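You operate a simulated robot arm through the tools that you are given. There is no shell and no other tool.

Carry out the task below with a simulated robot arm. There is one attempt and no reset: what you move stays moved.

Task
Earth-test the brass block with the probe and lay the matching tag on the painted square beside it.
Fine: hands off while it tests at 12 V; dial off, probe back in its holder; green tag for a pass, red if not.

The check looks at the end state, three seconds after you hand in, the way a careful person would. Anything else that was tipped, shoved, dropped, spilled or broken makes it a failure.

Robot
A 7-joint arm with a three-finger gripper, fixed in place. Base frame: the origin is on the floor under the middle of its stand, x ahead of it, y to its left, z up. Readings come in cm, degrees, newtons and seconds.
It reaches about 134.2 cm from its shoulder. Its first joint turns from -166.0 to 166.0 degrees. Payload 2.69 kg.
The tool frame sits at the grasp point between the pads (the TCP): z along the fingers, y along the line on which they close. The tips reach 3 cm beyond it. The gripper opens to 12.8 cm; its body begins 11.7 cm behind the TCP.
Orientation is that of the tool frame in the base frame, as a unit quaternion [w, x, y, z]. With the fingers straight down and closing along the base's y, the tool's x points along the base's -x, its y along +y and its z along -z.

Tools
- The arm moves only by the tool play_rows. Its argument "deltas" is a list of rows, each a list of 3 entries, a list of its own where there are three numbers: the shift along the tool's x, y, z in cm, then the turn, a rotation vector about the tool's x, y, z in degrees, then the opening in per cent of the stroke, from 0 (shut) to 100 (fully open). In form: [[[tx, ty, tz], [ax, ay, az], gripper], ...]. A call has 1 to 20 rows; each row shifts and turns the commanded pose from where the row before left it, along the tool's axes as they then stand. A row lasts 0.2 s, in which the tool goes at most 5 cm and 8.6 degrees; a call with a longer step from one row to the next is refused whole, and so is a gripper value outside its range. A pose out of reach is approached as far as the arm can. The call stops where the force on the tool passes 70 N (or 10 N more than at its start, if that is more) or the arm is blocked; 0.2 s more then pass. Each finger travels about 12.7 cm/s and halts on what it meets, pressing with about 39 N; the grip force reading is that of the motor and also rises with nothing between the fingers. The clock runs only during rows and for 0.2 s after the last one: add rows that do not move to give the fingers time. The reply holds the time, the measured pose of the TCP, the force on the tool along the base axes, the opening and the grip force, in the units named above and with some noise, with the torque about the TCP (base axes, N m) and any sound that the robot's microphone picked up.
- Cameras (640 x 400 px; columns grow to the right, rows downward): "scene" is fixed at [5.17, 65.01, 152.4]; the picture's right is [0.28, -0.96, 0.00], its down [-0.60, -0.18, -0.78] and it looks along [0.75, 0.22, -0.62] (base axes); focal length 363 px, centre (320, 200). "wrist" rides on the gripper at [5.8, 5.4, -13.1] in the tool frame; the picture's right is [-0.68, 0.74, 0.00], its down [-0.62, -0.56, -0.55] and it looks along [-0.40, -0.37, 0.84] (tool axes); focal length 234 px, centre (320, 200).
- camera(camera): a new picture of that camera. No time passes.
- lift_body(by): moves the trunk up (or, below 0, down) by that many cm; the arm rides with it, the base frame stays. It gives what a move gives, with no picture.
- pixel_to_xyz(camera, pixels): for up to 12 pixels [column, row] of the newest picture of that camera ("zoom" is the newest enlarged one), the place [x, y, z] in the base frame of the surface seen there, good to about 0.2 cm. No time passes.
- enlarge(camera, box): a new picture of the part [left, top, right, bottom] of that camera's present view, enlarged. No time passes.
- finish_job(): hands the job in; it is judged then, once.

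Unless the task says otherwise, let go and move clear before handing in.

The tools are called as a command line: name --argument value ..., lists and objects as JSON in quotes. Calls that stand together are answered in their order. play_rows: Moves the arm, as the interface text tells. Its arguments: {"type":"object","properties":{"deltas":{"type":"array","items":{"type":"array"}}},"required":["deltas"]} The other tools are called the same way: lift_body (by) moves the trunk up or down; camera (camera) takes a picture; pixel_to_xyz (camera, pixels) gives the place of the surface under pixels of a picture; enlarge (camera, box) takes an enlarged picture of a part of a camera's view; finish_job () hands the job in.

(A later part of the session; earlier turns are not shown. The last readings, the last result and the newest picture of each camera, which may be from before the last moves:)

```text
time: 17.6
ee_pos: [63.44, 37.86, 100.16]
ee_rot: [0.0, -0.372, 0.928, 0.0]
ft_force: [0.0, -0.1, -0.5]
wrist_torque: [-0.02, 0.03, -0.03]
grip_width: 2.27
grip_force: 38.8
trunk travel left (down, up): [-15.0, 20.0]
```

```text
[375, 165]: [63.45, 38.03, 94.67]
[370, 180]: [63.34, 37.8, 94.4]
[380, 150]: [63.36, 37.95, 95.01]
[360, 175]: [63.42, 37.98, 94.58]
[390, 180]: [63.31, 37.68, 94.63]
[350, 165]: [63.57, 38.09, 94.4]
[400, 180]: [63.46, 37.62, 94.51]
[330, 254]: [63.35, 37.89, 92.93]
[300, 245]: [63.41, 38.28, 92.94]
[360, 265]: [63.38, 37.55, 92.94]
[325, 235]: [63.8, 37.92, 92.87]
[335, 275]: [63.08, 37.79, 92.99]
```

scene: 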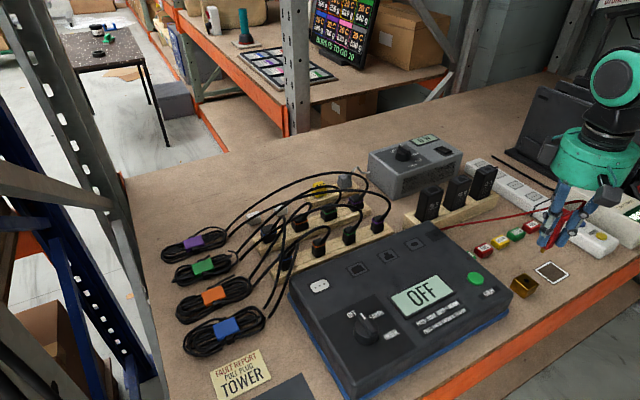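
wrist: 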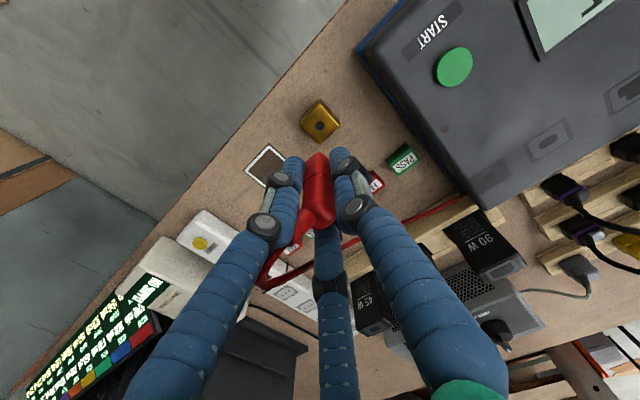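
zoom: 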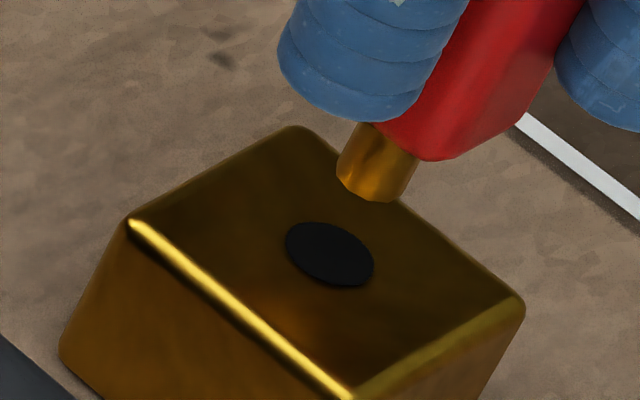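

From these readings the pin is about 0.25 cm too far in +x and 0.12 cm too low in y. I'll shift that much at this height and recheck.

play_rows --deltas '[[[0.1, 0.26, 0], [0, 0, 0], 0], [[0, 0, 0.3], [0, 0, 0], 0], [[0, 0, 0], [0, 0, 0], 0], [[0, 0, 0], [0, 0, 0], 0]]'

enlarge --camera "scene" --box '[506, 265, 546, 290]'

pixel_to_xyz --camera "zoom" --pixels '[[355, 180], [350, 195], [360, 165], [335, 180], [380, 195], [330, 254], [300, 245], [360, 265]]'

enlarge --camera "wrist" --box '[270, 100, 370, 180]'

```text
time: 18.6
ee_pos: [63.23, 38.01, 99.92]
ee_rot: [0.0, -0.372, 0.928, 0.001]
ft_force: [-0.2, 0.7, 0.1]
wrist_torque: [-0.01, 0.0, 0.01]
grip_width: 2.27
grip_force: 38.8
trunk travel left (down, up): [-15.0, 20.0]
```

```text
16.00 times, centred on (526, 278) of scene
```

zoom: 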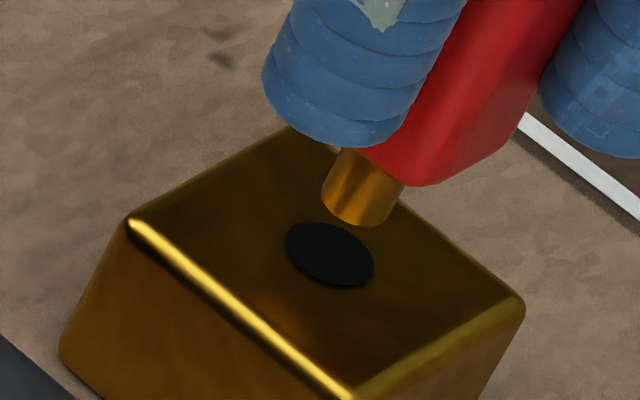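

```text
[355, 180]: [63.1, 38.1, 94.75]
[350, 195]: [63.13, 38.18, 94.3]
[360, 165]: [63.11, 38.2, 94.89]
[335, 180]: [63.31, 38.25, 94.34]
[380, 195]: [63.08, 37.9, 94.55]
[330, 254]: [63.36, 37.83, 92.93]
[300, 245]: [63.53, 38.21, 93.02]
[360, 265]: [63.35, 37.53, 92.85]
```

```text
5.00 times, centred on (320, 140) of wrist
```

zoom: 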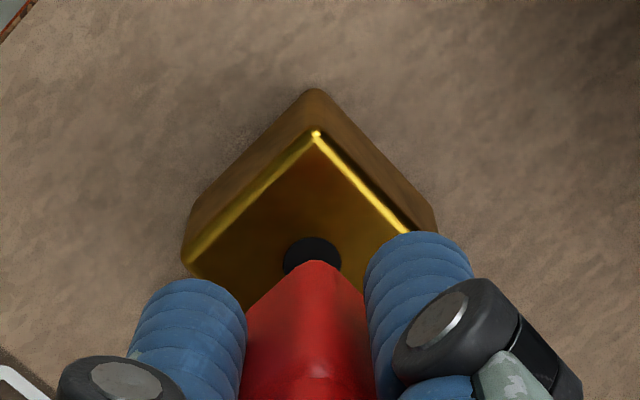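

The pin now lines up with the hole to within about 0.1 cm. I'll nudge y slightly and lower in small steps, watching force.

play_rows --deltas '[[[0.04, -0.04, 0.2], [0, 0, 0], 0], [[0, 0, 0.3], [0, 0, 0], 0], [[0, 0, 0.3], [0, 0, 0], 0], [[0, 0, 0.3], [0, 0, 0], 0], [[0, 0, 0], [0, 0, 0], 0]]'

enlarge --camera "scene" --box '[506, 265, 546, 290]'

enlarge --camera "wrist" --box '[270, 100, 370, 180]'

```text
time: 19.8
ee_pos: [63.08, 37.89, 98.81]
ee_rot: [0.001, -0.372, 0.928, 0.0]
ft_force: [-0.3, -0.4, -0.4]
wrist_torque: [0.01, 0.01, -0.03]
grip_width: 2.24
grip_force: 39.5
trunk travel left (down, up): [-15.0, 20.0]
```

```text
16.00 times, centred on (526, 278) of scene
```

zoom: 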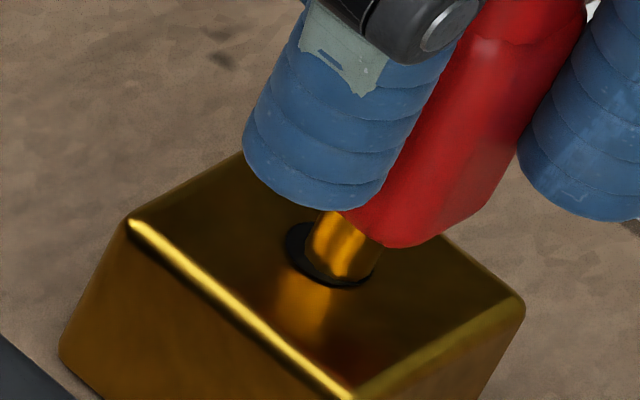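

```text
5.00 times, centred on (320, 140) of wrist
```

zoom: 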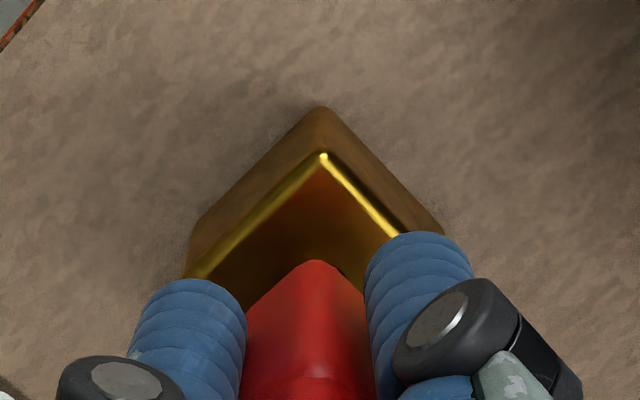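

The pin has entered the hole with no contact force, sitting slightly toward the right of it in the scene view. I'll shift +0.1 cm in y and lower further in small steps.

play_rows --deltas '[[[-0.07, 0.07, 0], [0, 0, 0], 0], [[0, 0, 0.3], [0, 0, 0], 0], [[0, 0, 0.3], [0, 0, 0], 0], [[0, 0, 0.3], [0, 0, 0], 0], [[0, 0, 0], [0, 0, 0], 0]]'

enlarge --camera "scene" --box '[506, 265, 546, 290]'

enlarge --camera "wrist" --box '[270, 100, 370, 180]'

```text
time: 21.0
ee_pos: [63.29, 38.04, 97.89]
ee_rot: [0.0, -0.372, 0.928, 0.001]
ft_force: [0.3, -1.0, -0.3]
wrist_torque: [0.01, -0.03, -0.04]
grip_width: 2.24
grip_force: 38.3
trunk travel left (down, up): [-15.0, 20.0]
```

```text
16.00 times, centred on (526, 278) of scene
```

zoom: 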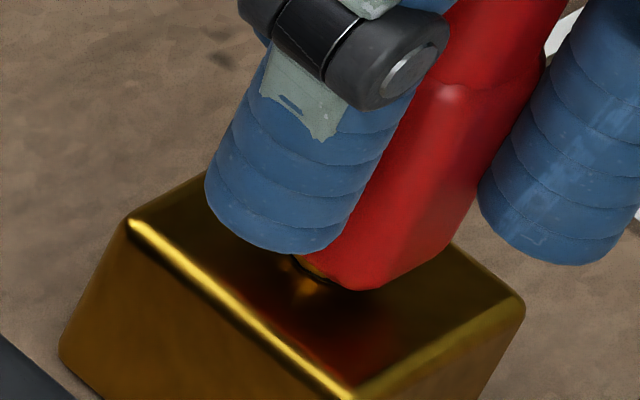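

```text
5.00 times, centred on (320, 140) of wrist
```

zoom: 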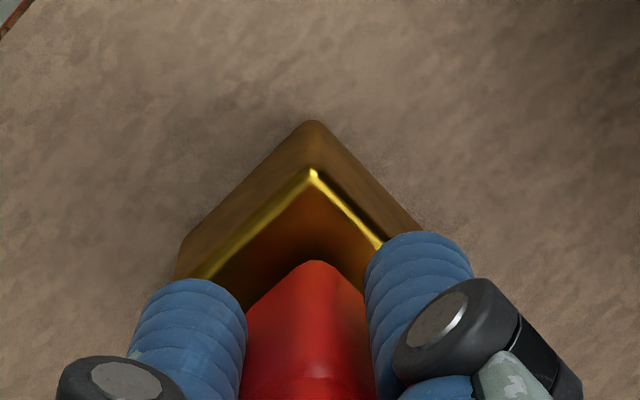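

The pin is nearly all the way in with almost no force. I'll lower the last few millimetres in small steps to feel the seat.

play_rows --deltas '[[[0, 0, 0.15], [0, 0, 0], 0], [[0, 0, 0.15], [0, 0, 0], 0], [[0, 0, 0.1], [0, 0, 0], 0], [[0, 0, 0], [0, 0, 0], 0]]'

enlarge --camera "scene" --box '[506, 265, 546, 290]'

```text
time: 22.0
ee_pos: [62.98, 38.03, 97.69]
ee_rot: [0.0, -0.372, 0.928, 0.0]
ft_force: [1.0, -3.7, 5.5]
wrist_torque: [-0.18, -0.07, 0.0]
grip_width: 2.26
grip_force: 39.1
trunk travel left (down, up): [-15.0, 20.0]
```

```text
16.00 times, centred on (526, 278) of scene
```

zoom: 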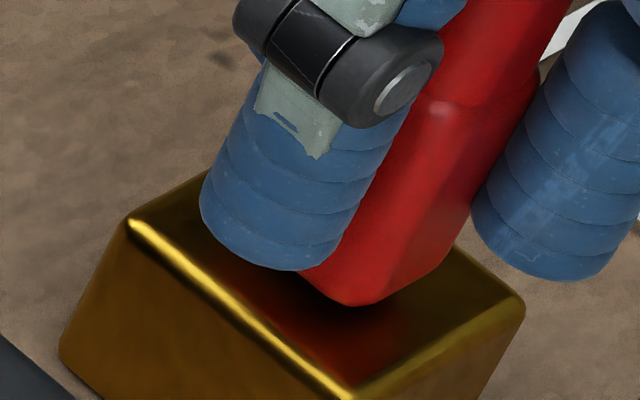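

Contact at 5.5 N upward with −3.7 N in y, so it's seated or nearly so. I'll ease y slightly and press a hair more to confirm.

play_rows --deltas '[[[0.05, -0.06, 0], [0, 0, 0], 0], [[0, 0, 0.1], [0, 0, 0], 0], [[0, 0, 0], [0, 0, 0], 0]]'

enlarge --camera "scene" --box '[506, 265, 546, 290]'

camera --camera "scene"

```text
time: 22.8
ee_pos: [63.16, 37.99, 97.4]
ee_rot: [0.0, -0.372, 0.928, -0.001]
ft_force: [-0.2, 6.6, 3.4]
wrist_torque: [0.3, 0.03, 0.03]
grip_width: 2.26
grip_force: 39.0
trunk travel left (down, up): [-15.0, 20.0]
```

```text
16.00 times, centred on (526, 278) of scene
```

zoom: 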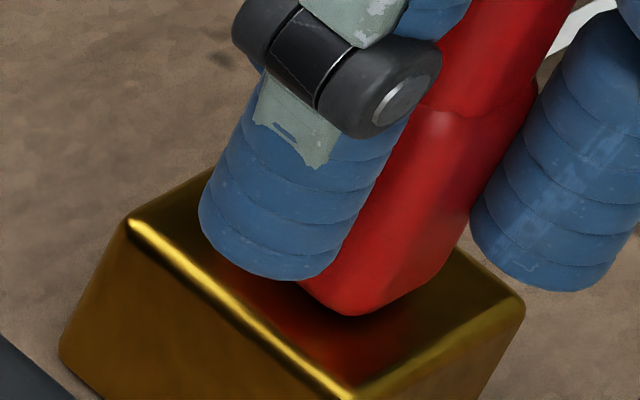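

```text
taken
```

scene: 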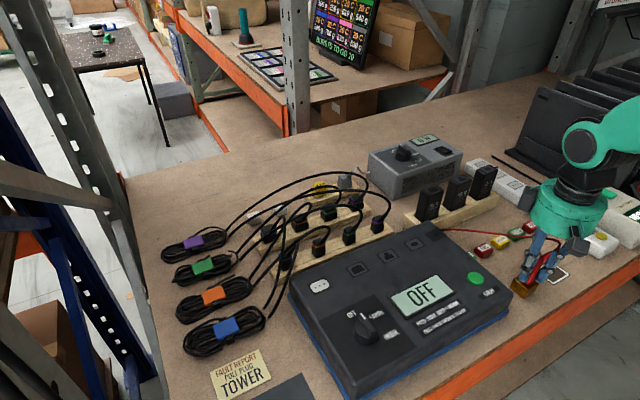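

It went in further (z 97.4) but the y force flipped to +6.6 N, so I'll back that off half-way and press a touch more.

play_rows --deltas '[[[-0.03, 0.04, 0], [0, 0, 0], 0], [[0, 0, 0.1], [0, 0, 0], 0], [[0, 0, 0], [0, 0, 0], 0]]'

enlarge --camera "scene" --box '[506, 265, 546, 290]'

```text
time: 23.6
ee_pos: [63.09, 37.93, 97.45]
ee_rot: [0.001, -0.372, 0.928, 0.001]
ft_force: [-1.3, -4.0, 14.6]
wrist_torque: [-0.2, 0.05, 0.0]
grip_width: 2.26
grip_force: 39.2
trunk travel left (down, up): [-15.0, 20.0]
```

```text
16.00 times, centred on (526, 278) of scene
```

zoom: 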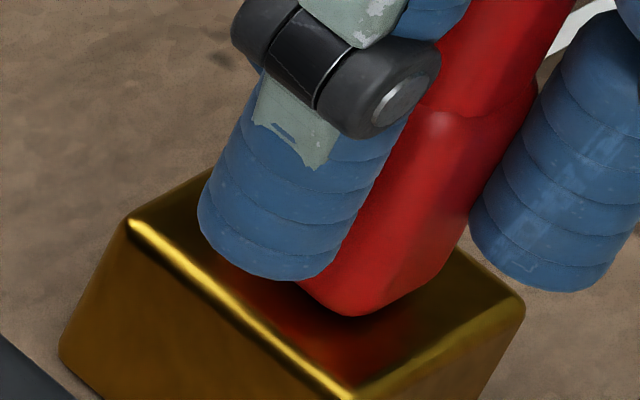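

The force jumped to 14.6 N upward with no further travel: the probe is seated in the block. I'll relieve the preload and open the fingers.

play_rows --deltas '[[[0, 0, -0.1], [0, 0, 0], 0], [[0, 0, 0], [0, 0, 0], 12], [[0, 0, 0], [0, 0, 0], 20], [[0, 0, 0], [0, 0, 0], 30], [[0, 0, 0], [0, 0, 0], 40], [[0, 0, 0], [0, 0, 0], 48], [[0, 0, 0], [0, 0, 0], 48]]'

enlarge --camera "scene" --box '[480, 220, 580, 310]'

camera --camera "wrist"

```text
time: 25.2
ee_pos: [63.19, 38.02, 97.44]
ee_rot: [0.0, -0.371, 0.929, 0.0]
ft_force: [-0.3, 0.9, -0.2]
wrist_torque: [-0.03, -0.01, -0.01]
grip_width: 6.14
grip_force: 0.0
trunk travel left (down, up): [-15.0, 20.0]
```

```text
4.44 times, centred on (530, 265) of scene
```

zoom: 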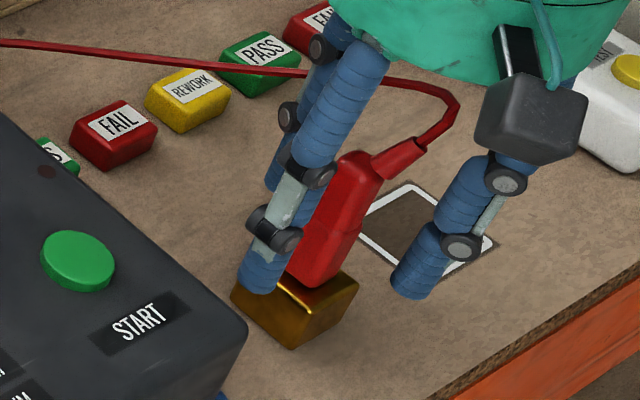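

```text
taken
```

wrist: 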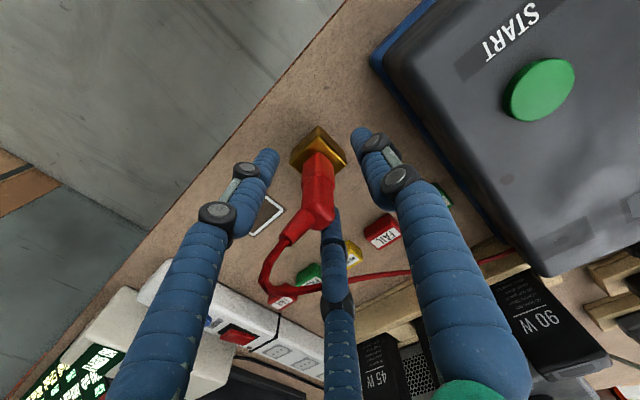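

The probe stands by itself upright in the block and the hand is clear of it. I'll raise straight up, well above the cable, and check that nothing moved.

play_rows --deltas '[[[0, 0, -0.8], [0, 0, 0], 48], [[0, 0, -1.5], [0, 0, 0], 48], [[0, 0, -2.0], [0, 0, 0], 48], [[0, 0, -2.5], [0, 0, 0], 48], [[0, 0, -2.5], [0, 0, 0], 48], [[0, 0, -2.5], [0, 0, 0], 48], [[0, 0, -2.5], [0, 0, 0], 48], [[0, 0, -1.7], [0, 0, 0], 48], [[0, 0, 0], [0, 0, 0], 48]]'

camera --camera "scene"

enlarge --camera "scene" --box '[480, 220, 580, 310]'

camera --camera "wrist"

```text
time: 27.2
ee_pos: [62.91, 37.98, 113.49]
ee_rot: [0.0, -0.372, 0.928, 0.0]
ft_force: [0.0, -1.1, -0.2]
wrist_torque: [0.0, -0.02, 0.01]
grip_width: 6.15
grip_force: 0.0
trunk travel left (down, up): [-15.0, 20.0]
```

```text
taken
```

scene: 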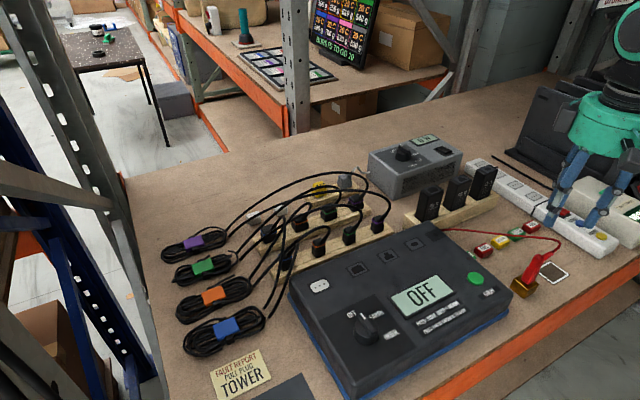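

```text
4.44 times, centred on (530, 265) of scene
```

zoom: 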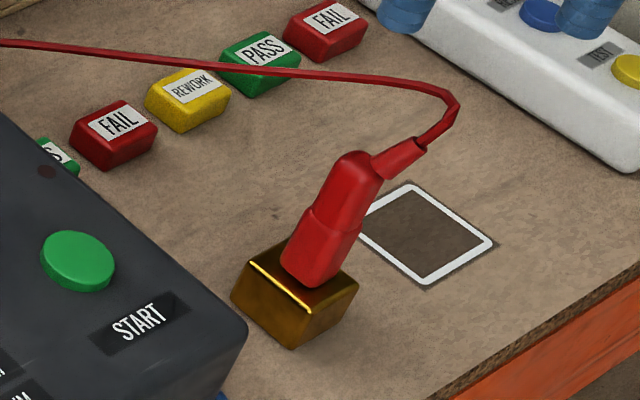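

```text
taken
```

wrist: 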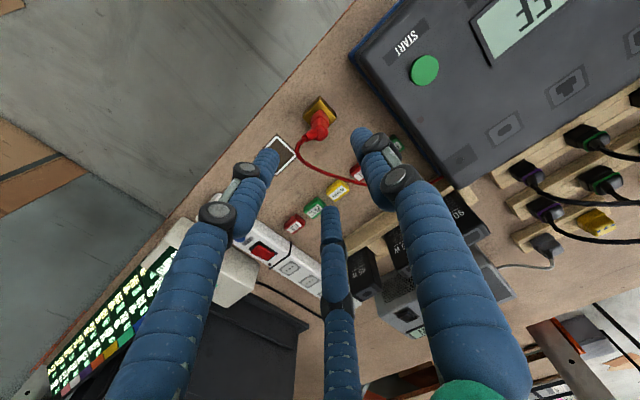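

The probe stays upright in the block, the cable hangs clear above the tags, and nothing else has moved. Next I'll move over to above the dial, staying high.

play_rows --deltas '[[[-0.1, 1.3, 0], [0, 0, 0], 48], [[-0.2, 2.5, 0], [0, 0, 0], 48], [[-0.2, 3.0, 0], [0, 0, 0], 48], [[-0.25, 3.2, 0], [0, 0, 0], 48], [[-0.25, 3.2, 0], [0, 0, 0], 48], [[-0.25, 3.2, 0], [0, 0, 0], 48], [[-0.25, 3.2, 0], [0, 0, 0], 48], [[-0.25, 3.2, 0], [0, 0, 0], 48], [[-0.25, 3.2, 0], [0, 0, 0], 48], [[-0.25, 3.2, 0], [0, 0, 0], 48], [[-0.25, 3.0, 0], [0, 0, 0], 48], [[-0.2, 2.5, 0], [0, 0, 0], 48], [[-0.2, 1.6, 0], [0, 0, 0], 48], [[-0.06, 1.0, 0], [0, 0, 0], 48], [[0, 0, 0], [0, 0, 0], 48], [[0, 0, 0], [0, 0, 0], 48]]'

camera --camera "wrist"

camera --camera "scene"

```text
time: 30.6
ee_pos: [39.19, 67.09, 113.5]
ee_rot: [0.0, -0.372, 0.928, 0.0]
ft_force: [0.3, 0.2, 0.1]
wrist_torque: [-0.05, 0.02, 0.03]
grip_width: 6.13
grip_force: 0.0
trunk travel left (down, up): [-15.0, 20.0]
```

```text
taken
```

wrist: 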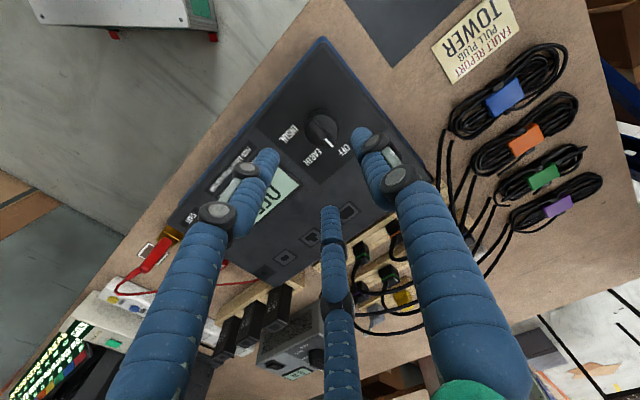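

```text
taken
```

scene: 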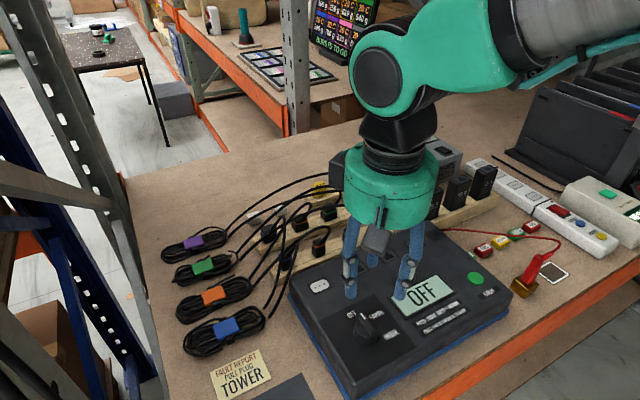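

The hand is over the dial, seen at wrist (323,127), and the scene view still shows the knob clearly. I'll measure the knob's centre.

enlarge --camera "wrist" --box '[280, 95, 370, 165]'

pixel_to_xyz --camera "zoom" --pixels '[[320, 200], [260, 160], [360, 240], [260, 220], [350, 170], [300, 150], [340, 270], [320, 180]]'

```text
5.71 times, centred on (325, 130) of wrist
```

zoom: 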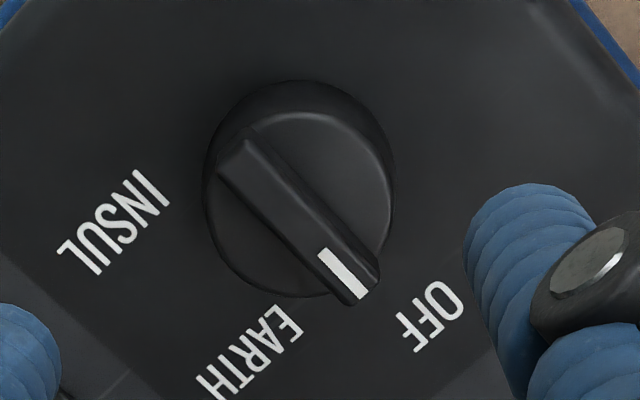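

```text
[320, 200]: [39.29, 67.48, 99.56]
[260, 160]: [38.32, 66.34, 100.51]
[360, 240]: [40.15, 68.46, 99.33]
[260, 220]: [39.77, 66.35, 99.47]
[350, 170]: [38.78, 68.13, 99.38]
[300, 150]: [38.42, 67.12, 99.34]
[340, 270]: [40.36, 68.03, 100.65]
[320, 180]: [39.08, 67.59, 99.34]
```

pixel_to_xyz --camera "zoom" --pixels '[[298, 220], [236, 160], [358, 284], [212, 190], [388, 190], [310, 115], [250, 275], [290, 95], [206, 230], [394, 160]]'

enlarge --camera "scene" --box '[335, 290, 405, 360]'

```text
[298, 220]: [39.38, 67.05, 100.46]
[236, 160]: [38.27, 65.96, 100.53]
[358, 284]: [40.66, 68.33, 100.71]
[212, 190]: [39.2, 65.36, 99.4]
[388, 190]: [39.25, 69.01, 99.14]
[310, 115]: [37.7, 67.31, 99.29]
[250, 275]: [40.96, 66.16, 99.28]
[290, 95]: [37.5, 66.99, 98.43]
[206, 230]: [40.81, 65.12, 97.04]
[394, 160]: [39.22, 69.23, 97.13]
```

```text
5.71 times, centred on (370, 325) of scene
```

zoom: 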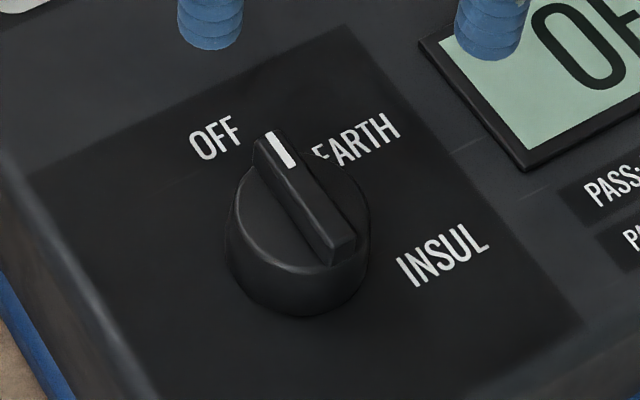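

The knob's centre is (39.47,67.17), disc radius ≈1.85 cm, disc top z≈99.3 and bar top 100.5. I'll centre over it and come down around the disc.

play_rows --deltas '[[[-0.25, -0.14, 1.0], [0, 0, 0], 48], [[0, 0, 2.0], [0, 0, 0], 48], [[0, 0, 2.5], [0, 0, 0], 48], [[0, 0, 2.5], [0, 0, 0], 48], [[0, 0, 2.0], [0, 0, 0], 48], [[0, 0, 1.0], [0, 0, 0], 48], [[0, 0, 0.5], [0, 0, 0], 48], [[0, 0, 0], [0, 0, 0], 48], [[0, 0, 0], [0, 0, 0], 48]]'

enlarge --camera "scene" --box '[325, 265, 425, 355]'

enlarge --camera "wrist" --box '[250, 85, 390, 195]'

```text
time: 32.6
ee_pos: [39.44, 67.26, 101.92]
ee_rot: [0.0, -0.372, 0.928, 0.001]
ft_force: [0.4, 0.3, 0.0]
wrist_torque: [-0.01, -0.04, -0.02]
grip_width: 6.15
grip_force: 0.0
trunk travel left (down, up): [-15.0, 20.0]
```

```text
4.44 times, centred on (375, 310) of scene
```

zoom: 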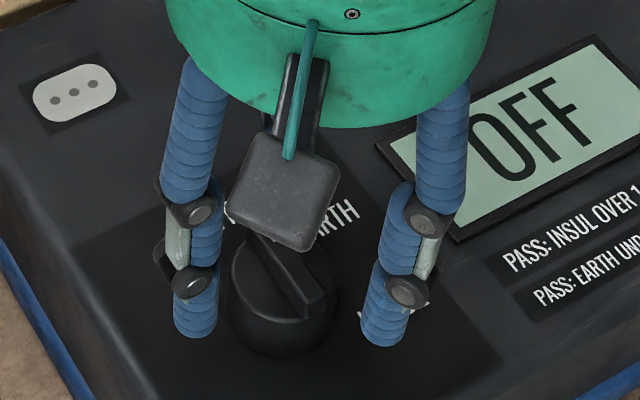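

```text
3.64 times, centred on (320, 140) of wrist
```

zoom: 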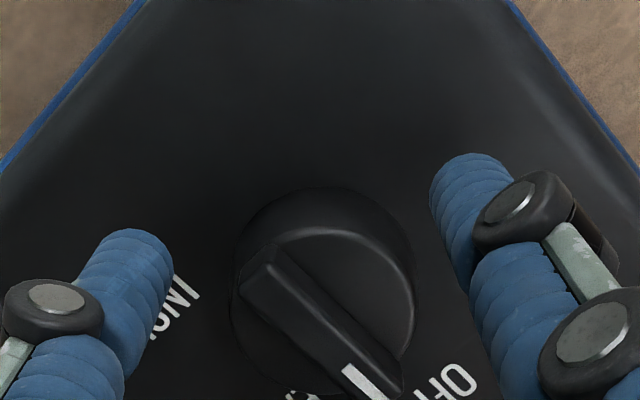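

Centred at (39.44,67.26) with tips at about 98.9, and the knob sits between the fingers. I'll lower 1.2 cm more and close on the disc.

play_rows --deltas '[[[0, 0, 0.6], [0, 0, 0], 48], [[0, 0, 0.5], [0, 0, 0], 48], [[0, 0, 0], [0, 0, 0], 42], [[0, 0, 0], [0, 0, 0], 36], [[0, 0, 0], [0, 0, 0], 30], [[0, 0, 0], [0, 0, 0], 24], [[0, 0, 0], [0, 0, 0], 18], [[0, 0, 0], [0, 0, 0], 10], [[0, 0, 0], [0, 0, 0], 10]]'

enlarge --camera "scene" --box '[325, 265, 425, 355]'

enlarge --camera "wrist" --box '[250, 85, 390, 195]'

```text
time: 34.6
ee_pos: [39.61, 67.06, 100.88]
ee_rot: [0.0, -0.372, 0.928, -0.001]
ft_force: [-17.8, 12.9, -1.8]
wrist_torque: [0.43, 0.6, -0.3]
grip_width: 3.99
grip_force: 45.1
trunk travel left (down, up): [-15.0, 20.0]
```

```text
4.44 times, centred on (375, 310) of scene
```

zoom: 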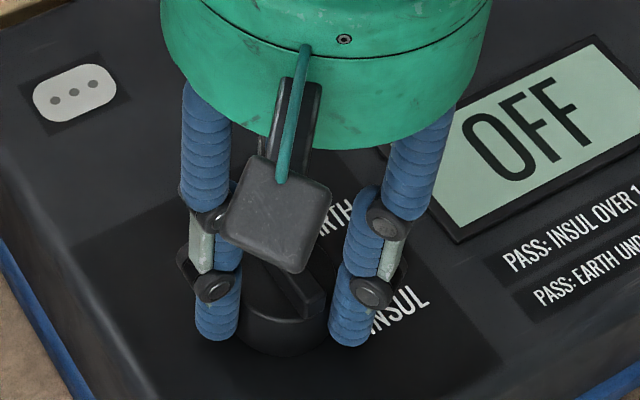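

```text
3.64 times, centred on (320, 140) of wrist
```

zoom: 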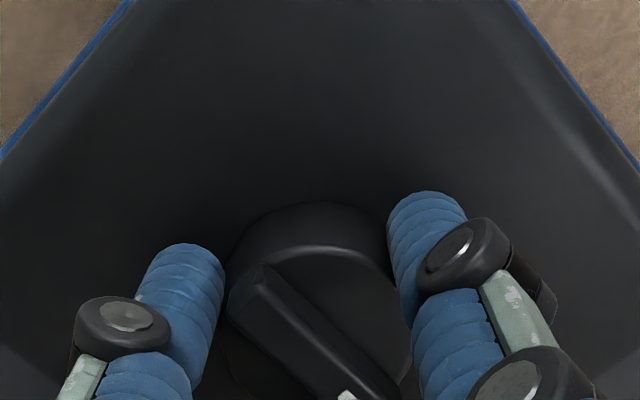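

The grip closed at 4.0 cm, but there is about 22 N net toward −u, so the hand is slightly off the knob's centre. I'll shift along tool +y to balance it before turning.

play_rows --deltas '[[[0, 0.1, 0], [0, 0, 0], 10], [[0, 0.08, 0], [0, 0, 0], 10], [[0, 0, 0], [0, 0, 0], 10]]'

```text
time: 35.4
ee_pos: [39.65, 67.13, 100.97]
ee_rot: [-0.001, -0.372, 0.928, -0.001]
ft_force: [-11.3, 2.6, -1.4]
wrist_torque: [-0.02, 0.29, -0.22]
grip_width: 3.94
grip_force: 44.6
trunk travel left (down, up): [-15.0, 20.0]
```

The side force has dropped to about 11 N in −x. One more small shift to balance.

play_rows --deltas '[[[0.07, 0.1, 0], [0, 0, 0], 10], [[0, 0, 0], [0, 0, 0], 10], [[0, 0, 0], [0, 0, 0], 10]]'

```text
time: 36.2
ee_pos: [39.52, 67.03, 101.0]
ee_rot: [0.0, -0.372, 0.928, 0.0]
ft_force: [11.3, -3.7, -11.1]
wrist_torque: [-0.1, -0.55, -0.26]
grip_width: 3.95
grip_force: 45.1
trunk travel left (down, up): [-15.0, 20.0]
```

Overshot slightly to +11 N; I'll back half of that off, then start the turn by about 60° clockwise (positive about tool z).

play_rows --deltas '[[[-0.035, -0.05, 0], [0, 0, 0], 10], [[0, 0, 0], [0, 0, 0], 10], [[0, 0, 0], [0, 0, 5], 5], [[0, 0, 0], [0, 0, 5], 5], [[0, 0, 0], [0, 0, 5], 5], [[0, 0, 0], [0, 0, 0], 5]]'

enlarge --camera "wrist" --box '[250, 85, 390, 195]'

enlarge --camera "scene" --box '[325, 265, 455, 355]'

```text
time: 37.6
ee_pos: [39.43, 67.19, 100.82]
ee_rot: [0.0, -0.248, 0.969, 0.0]
ft_force: [5.1, -4.8, -4.3]
wrist_torque: [-0.16, -0.07, 0.0]
grip_width: 3.96
grip_force: 44.7
trunk travel left (down, up): [-15.0, 20.0]
```

```text
3.64 times, centred on (320, 140) of wrist
```

zoom: 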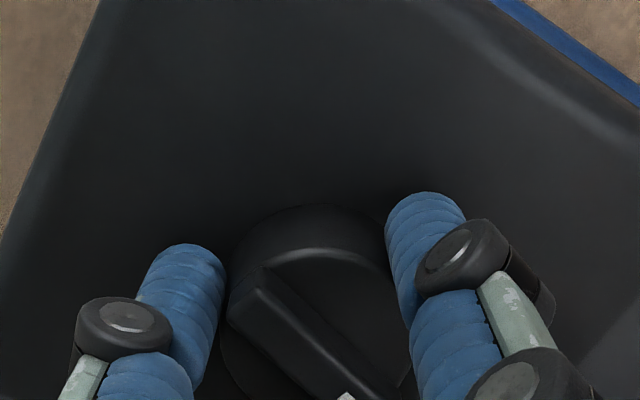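

```text
4.44 times, centred on (390, 310) of scene
```

zoom: 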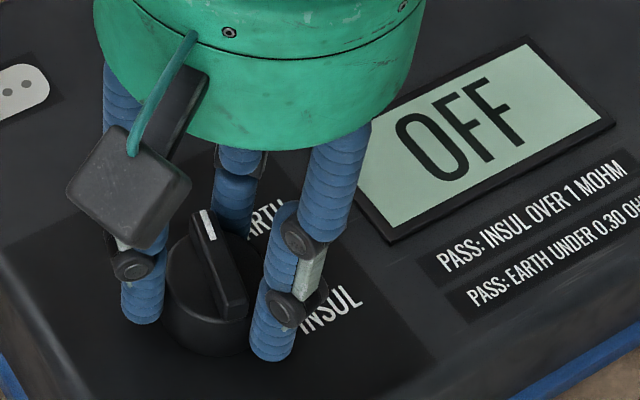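

The knob turns with the hand (15° so far, bar fixed relative to the fingers), and the labels work out to 60° spacing. I'll turn the remaining 45°.

play_rows --deltas '[[[0, 0, 0], [0, 0, 5], 5], [[0, 0, 0], [0, 0, 5], 5], [[0, 0, 0], [0, 0, 5], 5], [[0, 0, 0], [0, 0, 5], 5], [[0, 0, 0], [0, 0, 5], 5], [[0, 0, 0], [0, 0, 5], 5], [[0, 0, 0], [0, 0, 5], 5], [[0, 0, 0], [0, 0, 5], 5], [[0, 0, 0], [0, 0, 5], 5], [[0, 0, 0], [0, 0, 0], 5]]'

enlarge --camera "wrist" --box '[250, 85, 390, 195]'

enlarge --camera "scene" --box '[325, 265, 455, 355]'

```text
time: 39.8
ee_pos: [39.55, 67.21, 100.97]
ee_rot: [0.001, 0.141, 0.99, 0.001]
ft_force: [8.3, 0.3, -3.7]
wrist_torque: [-0.07, -0.22, 0.02]
grip_width: 3.95
grip_force: 45.3
trunk travel left (down, up): [-15.0, 20.0]
```

```text
3.64 times, centred on (320, 140) of wrist
```

zoom: 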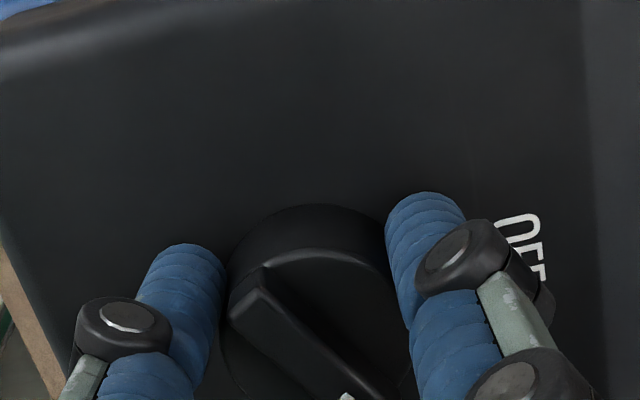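

```text
4.44 times, centred on (390, 310) of scene
```

zoom: 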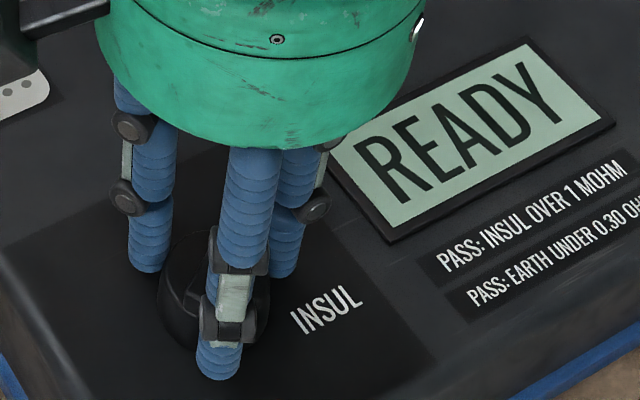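

The display now reads READY after 60° of turn. I'll release the knob and rise to see where its pointer ended.

play_rows --deltas '[[[0, 0, 0], [0, 0, 0], 30], [[0, 0, 0], [0, 0, 0], 38], [[0, 0, 0], [0, 0, 0], 48], [[0, 0, 0], [0, 0, 0], 48], [[0, 0, -1.0], [0, 0, 0], 48], [[0, 0, -2.0], [0, 0, 0], 48], [[0, 0, -2.5], [0, 0, 0], 48], [[0, 0, -2.5], [0, 0, 0], 48], [[0, 0, -2.0], [0, 0, 0], 48], [[0, 0, 0], [0, 0, 0], 48], [[0, 0, 0], [0, 0, 0], 48]]'

camera --camera "wrist"

camera --camera "scene"

enlarge --camera "scene" --box '[325, 265, 455, 355]'

```text
time: 42.2
ee_pos: [39.52, 67.23, 111.06]
ee_rot: [0.0, 0.142, 0.99, 0.0]
ft_force: [-0.1, -0.2, -0.3]
wrist_torque: [0.0, -0.01, 0.03]
grip_width: 6.16
grip_force: 0.0
trunk travel left (down, up): [-15.0, 20.0]
```

```text
taken
```

wrist: 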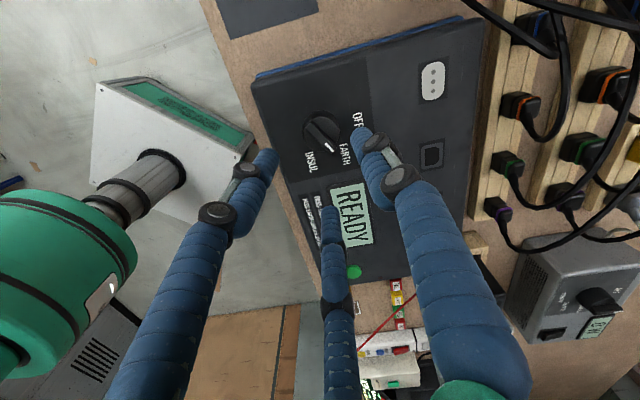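

```text
taken
```

scene: 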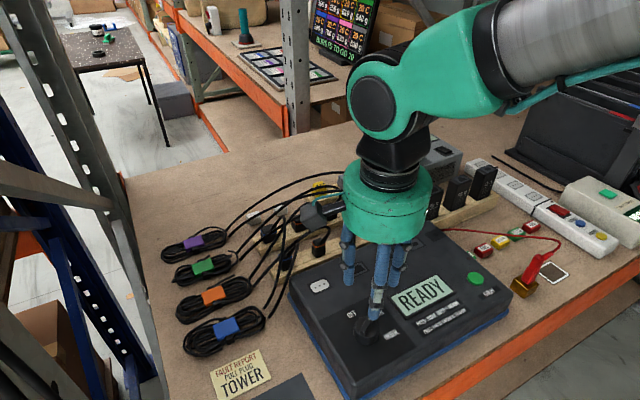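

```text
4.44 times, centred on (390, 310) of scene
```

zoom: 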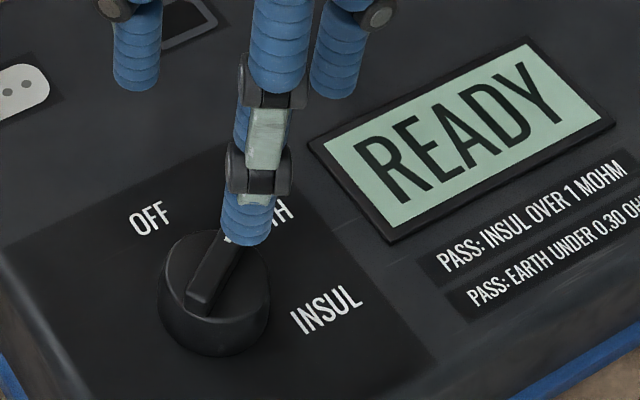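

enlarge --camera "wrist" --box '[280, 90, 380, 170]'

enlarge --camera "scene" --box '[440, 215, 570, 310]'

pixel_to_xyz --camera "zoom" --pixels '[[173, 300], [150, 300], [195, 300], [170, 285], [175, 318], [130, 300]]'

```text
5.00 times, centred on (330, 130) of wrist
```

zoom: 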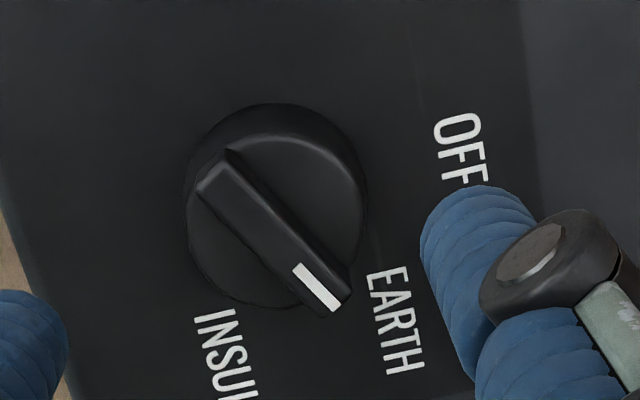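

```text
4.21 times, centred on (505, 262) of scene
```

zoom: 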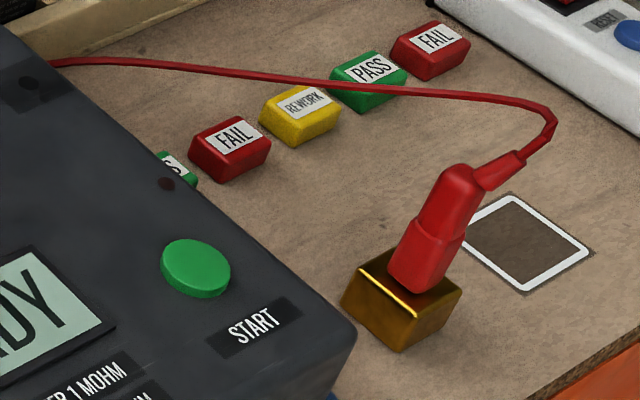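

```text
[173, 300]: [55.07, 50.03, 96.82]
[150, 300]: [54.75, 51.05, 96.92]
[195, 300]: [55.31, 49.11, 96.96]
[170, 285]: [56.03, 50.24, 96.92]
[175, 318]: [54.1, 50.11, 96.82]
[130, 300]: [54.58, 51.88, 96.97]
```

The dial rests on EARTH and the display says READY. Now I'll locate the START button at zoom (196,265).

pixel_to_xyz --camera "zoom" --pixels '[[196, 263], [170, 255], [222, 272], [190, 245], [200, 282], [150, 250], [240, 270], [27, 85]]'

```text
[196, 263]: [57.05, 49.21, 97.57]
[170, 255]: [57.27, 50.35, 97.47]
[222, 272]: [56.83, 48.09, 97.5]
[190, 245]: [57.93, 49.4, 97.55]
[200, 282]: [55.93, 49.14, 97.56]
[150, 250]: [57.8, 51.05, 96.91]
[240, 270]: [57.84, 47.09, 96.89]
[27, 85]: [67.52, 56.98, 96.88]
```

Button centre is (57.05,49.25) with its top at z 97.5. I'll move over it at height with the fingers shut.

play_rows --deltas '[[[-1.2, -0.68, 0], [0, 0, 0], 30], [[-2.2, -1.24, 0], [0, 0, 0], 15], [[-2.5, -1.41, 0], [0, 0, 0], 0], [[-2.5, -1.41, 0], [0, 0, 0], 0], [[-2.5, -1.41, 0], [0, 0, 0], 0], [[-2.5, -1.41, 0], [0, 0, 0], 0], [[-2.5, -1.41, 0], [0, 0, 0], 0], [[-2.5, -1.41, 0], [0, 0, 0], 0], [[-2.2, -1.24, 0], [0, 0, 0], 0], [[-1.28, -0.71, 0], [0, 0, 0], 0], [[0, 0, 0], [0, 0, 0], 0], [[0, 0, 0], [0, 0, 0], 0]]'

camera --camera "wrist"

enlarge --camera "scene" --box '[420, 190, 540, 300]'

```text
time: 44.8
ee_pos: [57.27, 49.26, 110.85]
ee_rot: [-0.001, 0.141, 0.99, 0.0]
ft_force: [0.2, 0.8, -0.3]
wrist_torque: [-0.03, 0.0, -0.04]
grip_width: 0.22
grip_force: 31.5
trunk travel left (down, up): [-15.0, 20.0]
```

```text
taken
```

wrist: 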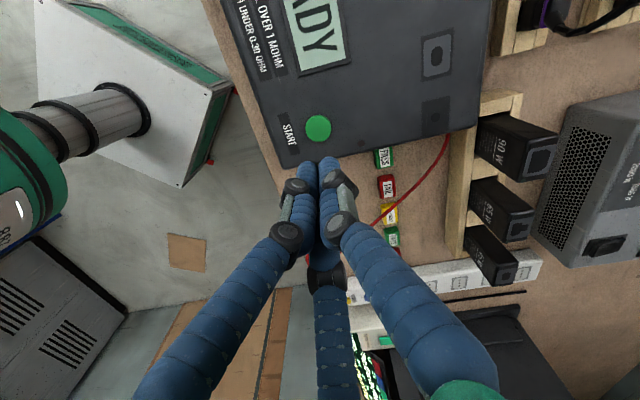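

```text
3.64 times, centred on (480, 245) of scene
```

zoom: 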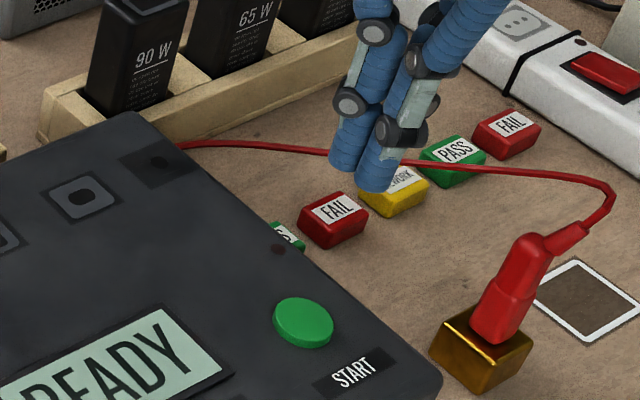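

The button at wrist (318,128) is straight below the tool axis. I'll lower to just above it.

play_rows --deltas '[[[0.05, -0.05, 1.2], [0, 0, 0], 0], [[0, 0, 2.2], [0, 0, 0], 0], [[0, 0, 2.2], [0, 0, 0], 0], [[0, 0, 2.0], [0, 0, 0], 0], [[0, 0, 1.2], [0, 0, 0], 0], [[0, 0, 0.4], [0, 0, 0], 0], [[0, 0, 0], [0, 0, 0], 0]]'

enlarge --camera "scene" --box '[430, 235, 510, 305]'

enlarge --camera "wrist" --box '[270, 110, 370, 190]'

```text
time: 46.4
ee_pos: [57.07, 49.27, 101.73]
ee_rot: [0.0, 0.142, 0.99, 0.001]
ft_force: [-0.3, 0.0, -0.7]
wrist_torque: [-0.01, 0.03, 0.0]
grip_width: 0.22
grip_force: 31.6
trunk travel left (down, up): [-15.0, 20.0]
```

```text
5.71 times, centred on (470, 270) of scene
```

zoom: 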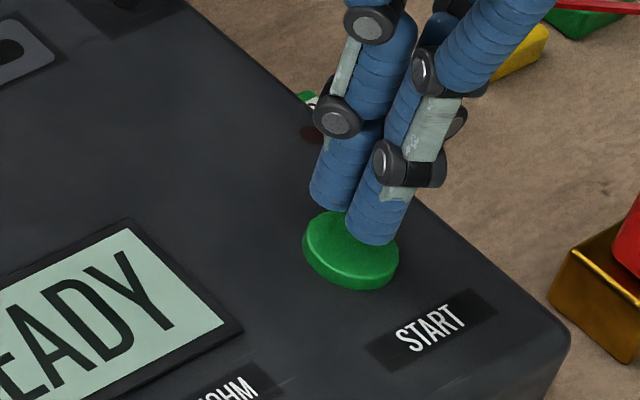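

```text
5.00 times, centred on (320, 150) of wrist
```

zoom: 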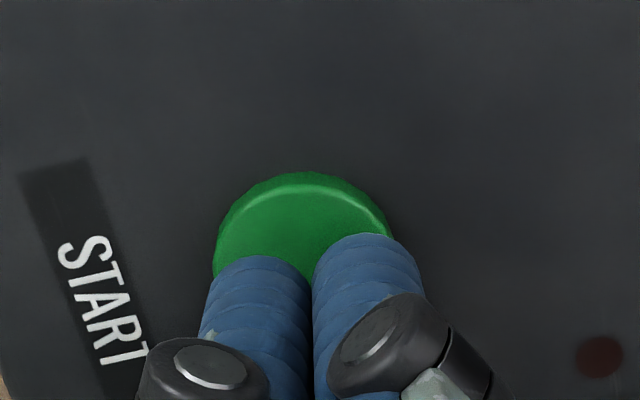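

Tips are about 1.2 cm above the button and centred on it. I'll press down in small steps and lift off straight away in the same call.

play_rows --deltas '[[[0, 0, 0.5], [0, 0, 0], 0], [[0, 0, 0.4], [0, 0, 0], 0], [[0, 0, 0.25], [0, 0, 0], 0], [[0, 0, 0.2], [0, 0, 0], 0], [[0, 0, 0.15], [0, 0, 0], 0], [[0, 0, 0], [0, 0, 0], 0]]'

enlarge --camera "scene" --box '[390, 235, 530, 325]'

```text
time: 47.8
ee_pos: [57.15, 49.21, 100.03]
ee_rot: [0.0, 0.142, 0.99, 0.0]
ft_force: [0.6, 0.3, 0.9]
wrist_torque: [-0.01, 0.0, 0.0]
grip_width: 0.59
grip_force: 31.8
trunk travel left (down, up): [-15.0, 20.0]
```

```text
4.44 times, centred on (460, 280) of scene
```

zoom: 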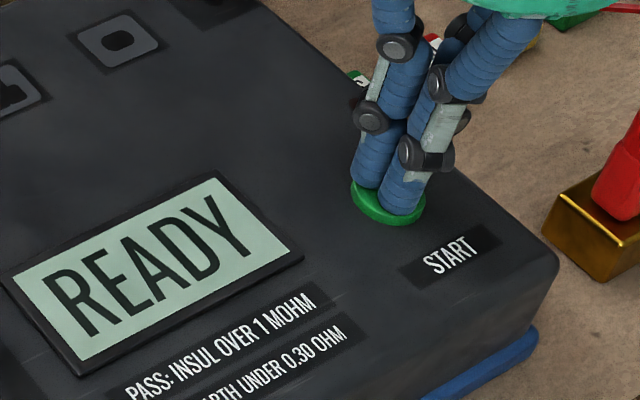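

The button looks pushed but the display still says READY with hardly any force. I'll press a little deeper.

play_rows --deltas '[[[0, 0, 0.15], [0, 0, 0], 0], [[0, 0, 0.1], [0, 0, 0], 0], [[0, 0, 0], [0, 0, 0], 0]]'

enlarge --camera "scene" --box '[390, 235, 530, 325]'

```text
time: 48.6
ee_pos: [57.04, 49.17, 99.91]
ee_rot: [0.0, 0.142, 0.99, 0.0]
ft_force: [2.1, 2.2, 2.6]
wrist_torque: [-0.02, 0.0, 0.01]
grip_width: 0.62
grip_force: 31.7
trunk travel left (down, up): [-15.0, 20.0]
heard: click
```

```text
4.44 times, centred on (460, 280) of scene
```

zoom: 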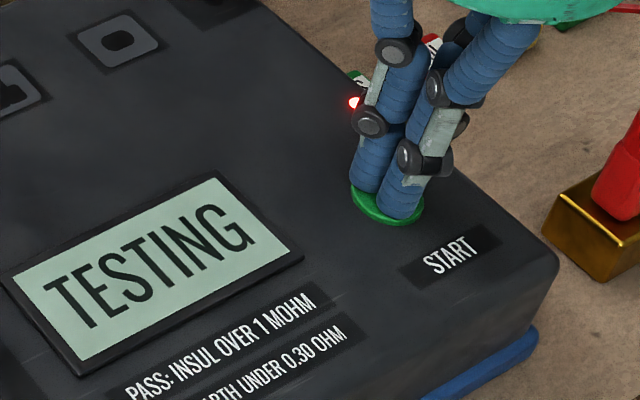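

A click was heard, the display reads TESTING and the red lamp is lit. I'll lift straight off and keep my hands away while it runs.

play_rows --deltas '[[[0, 0, -1.0], [0, 0, 0], 0], [[0, 0, -2.0], [0, 0, 0], 0], [[0, 0, -2.5], [0, 0, 0], 0], [[0, 0, -3.0], [0, 0, 0], 0], [[0, 0, -2.5], [0, 0, 0], 0], [[0, 0, 0], [0, 0, 0], 0], [[0, 0, 0], [0, 0, 0], 0]]'

enlarge --camera "scene" --box '[390, 225, 550, 325]'

```text
time: 50.2
ee_pos: [56.89, 49.34, 110.87]
ee_rot: [0.0, 0.142, 0.99, 0.0]
ft_force: [-0.6, -0.3, 0.1]
wrist_torque: [-0.03, 0.03, 0.02]
grip_width: 0.23
grip_force: 31.6
trunk travel left (down, up): [-15.0, 20.0]
```

```text
4.00 times, centred on (470, 275) of scene
```

zoom: 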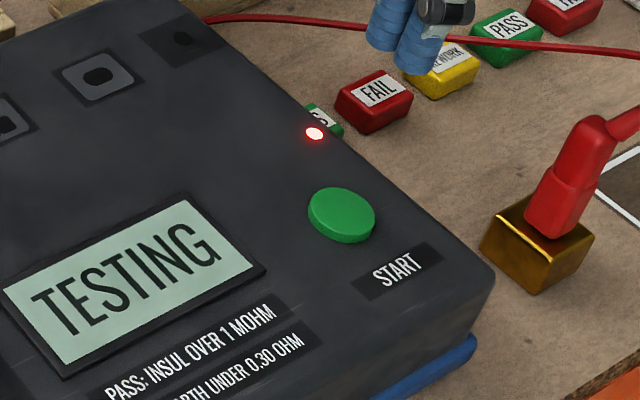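

Still TESTING with the red lamp on; the hand is 10 cm above and clear of everything. I'll wait without moving.

play_rows --deltas '[[[0, 0, 0], [0, 0, 0], 0], [[0, 0, 0], [0, 0, 0], 0], [[0, 0, 0], [0, 0, 0], 0], [[0, 0, 0], [0, 0, 0], 0], [[0, 0, 0], [0, 0, 0], 0], [[0, 0, 0], [0, 0, 0], 0], [[0, 0, 0], [0, 0, 0], 0], [[0, 0, 0], [0, 0, 0], 0], [[0, 0, 0], [0, 0, 0], 0], [[0, 0, 0], [0, 0, 0], 0]]'

enlarge --camera "scene" --box '[390, 225, 550, 325]'

```text
time: 52.4
ee_pos: [56.96, 49.27, 110.88]
ee_rot: [0.0, 0.142, 0.99, 0.0]
ft_force: [-0.7, -0.3, -1.2]
wrist_torque: [0.0, -0.04, -0.02]
grip_width: 0.21
grip_force: 31.4
trunk travel left (down, up): [-15.0, 20.0]
```

```text
4.00 times, centred on (470, 275) of scene
```

zoom: 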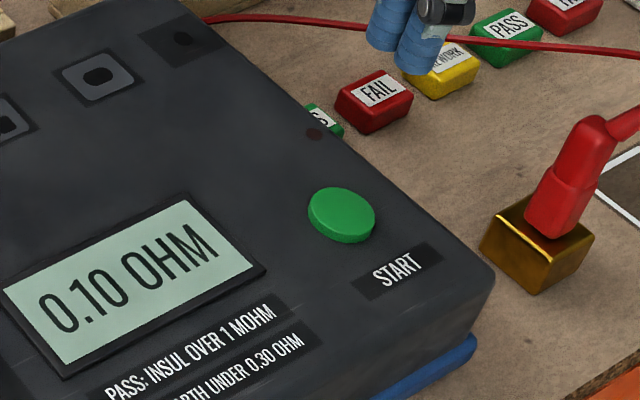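

The lamp is out and the display shows 0.10 OHM. I'll enlarge the display and the pass rule to read them exactly.

enlarge --camera "scene" --box '[385, 270, 475, 335]'

camera --camera "scene"

```text
6.15 times, centred on (430, 302) of scene
```

zoom: 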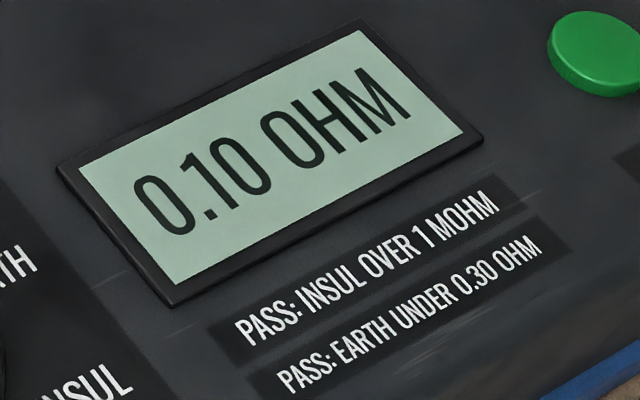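

```text
taken
```

scene: 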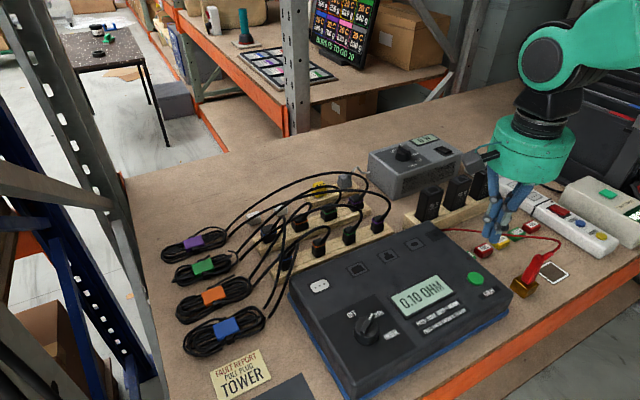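

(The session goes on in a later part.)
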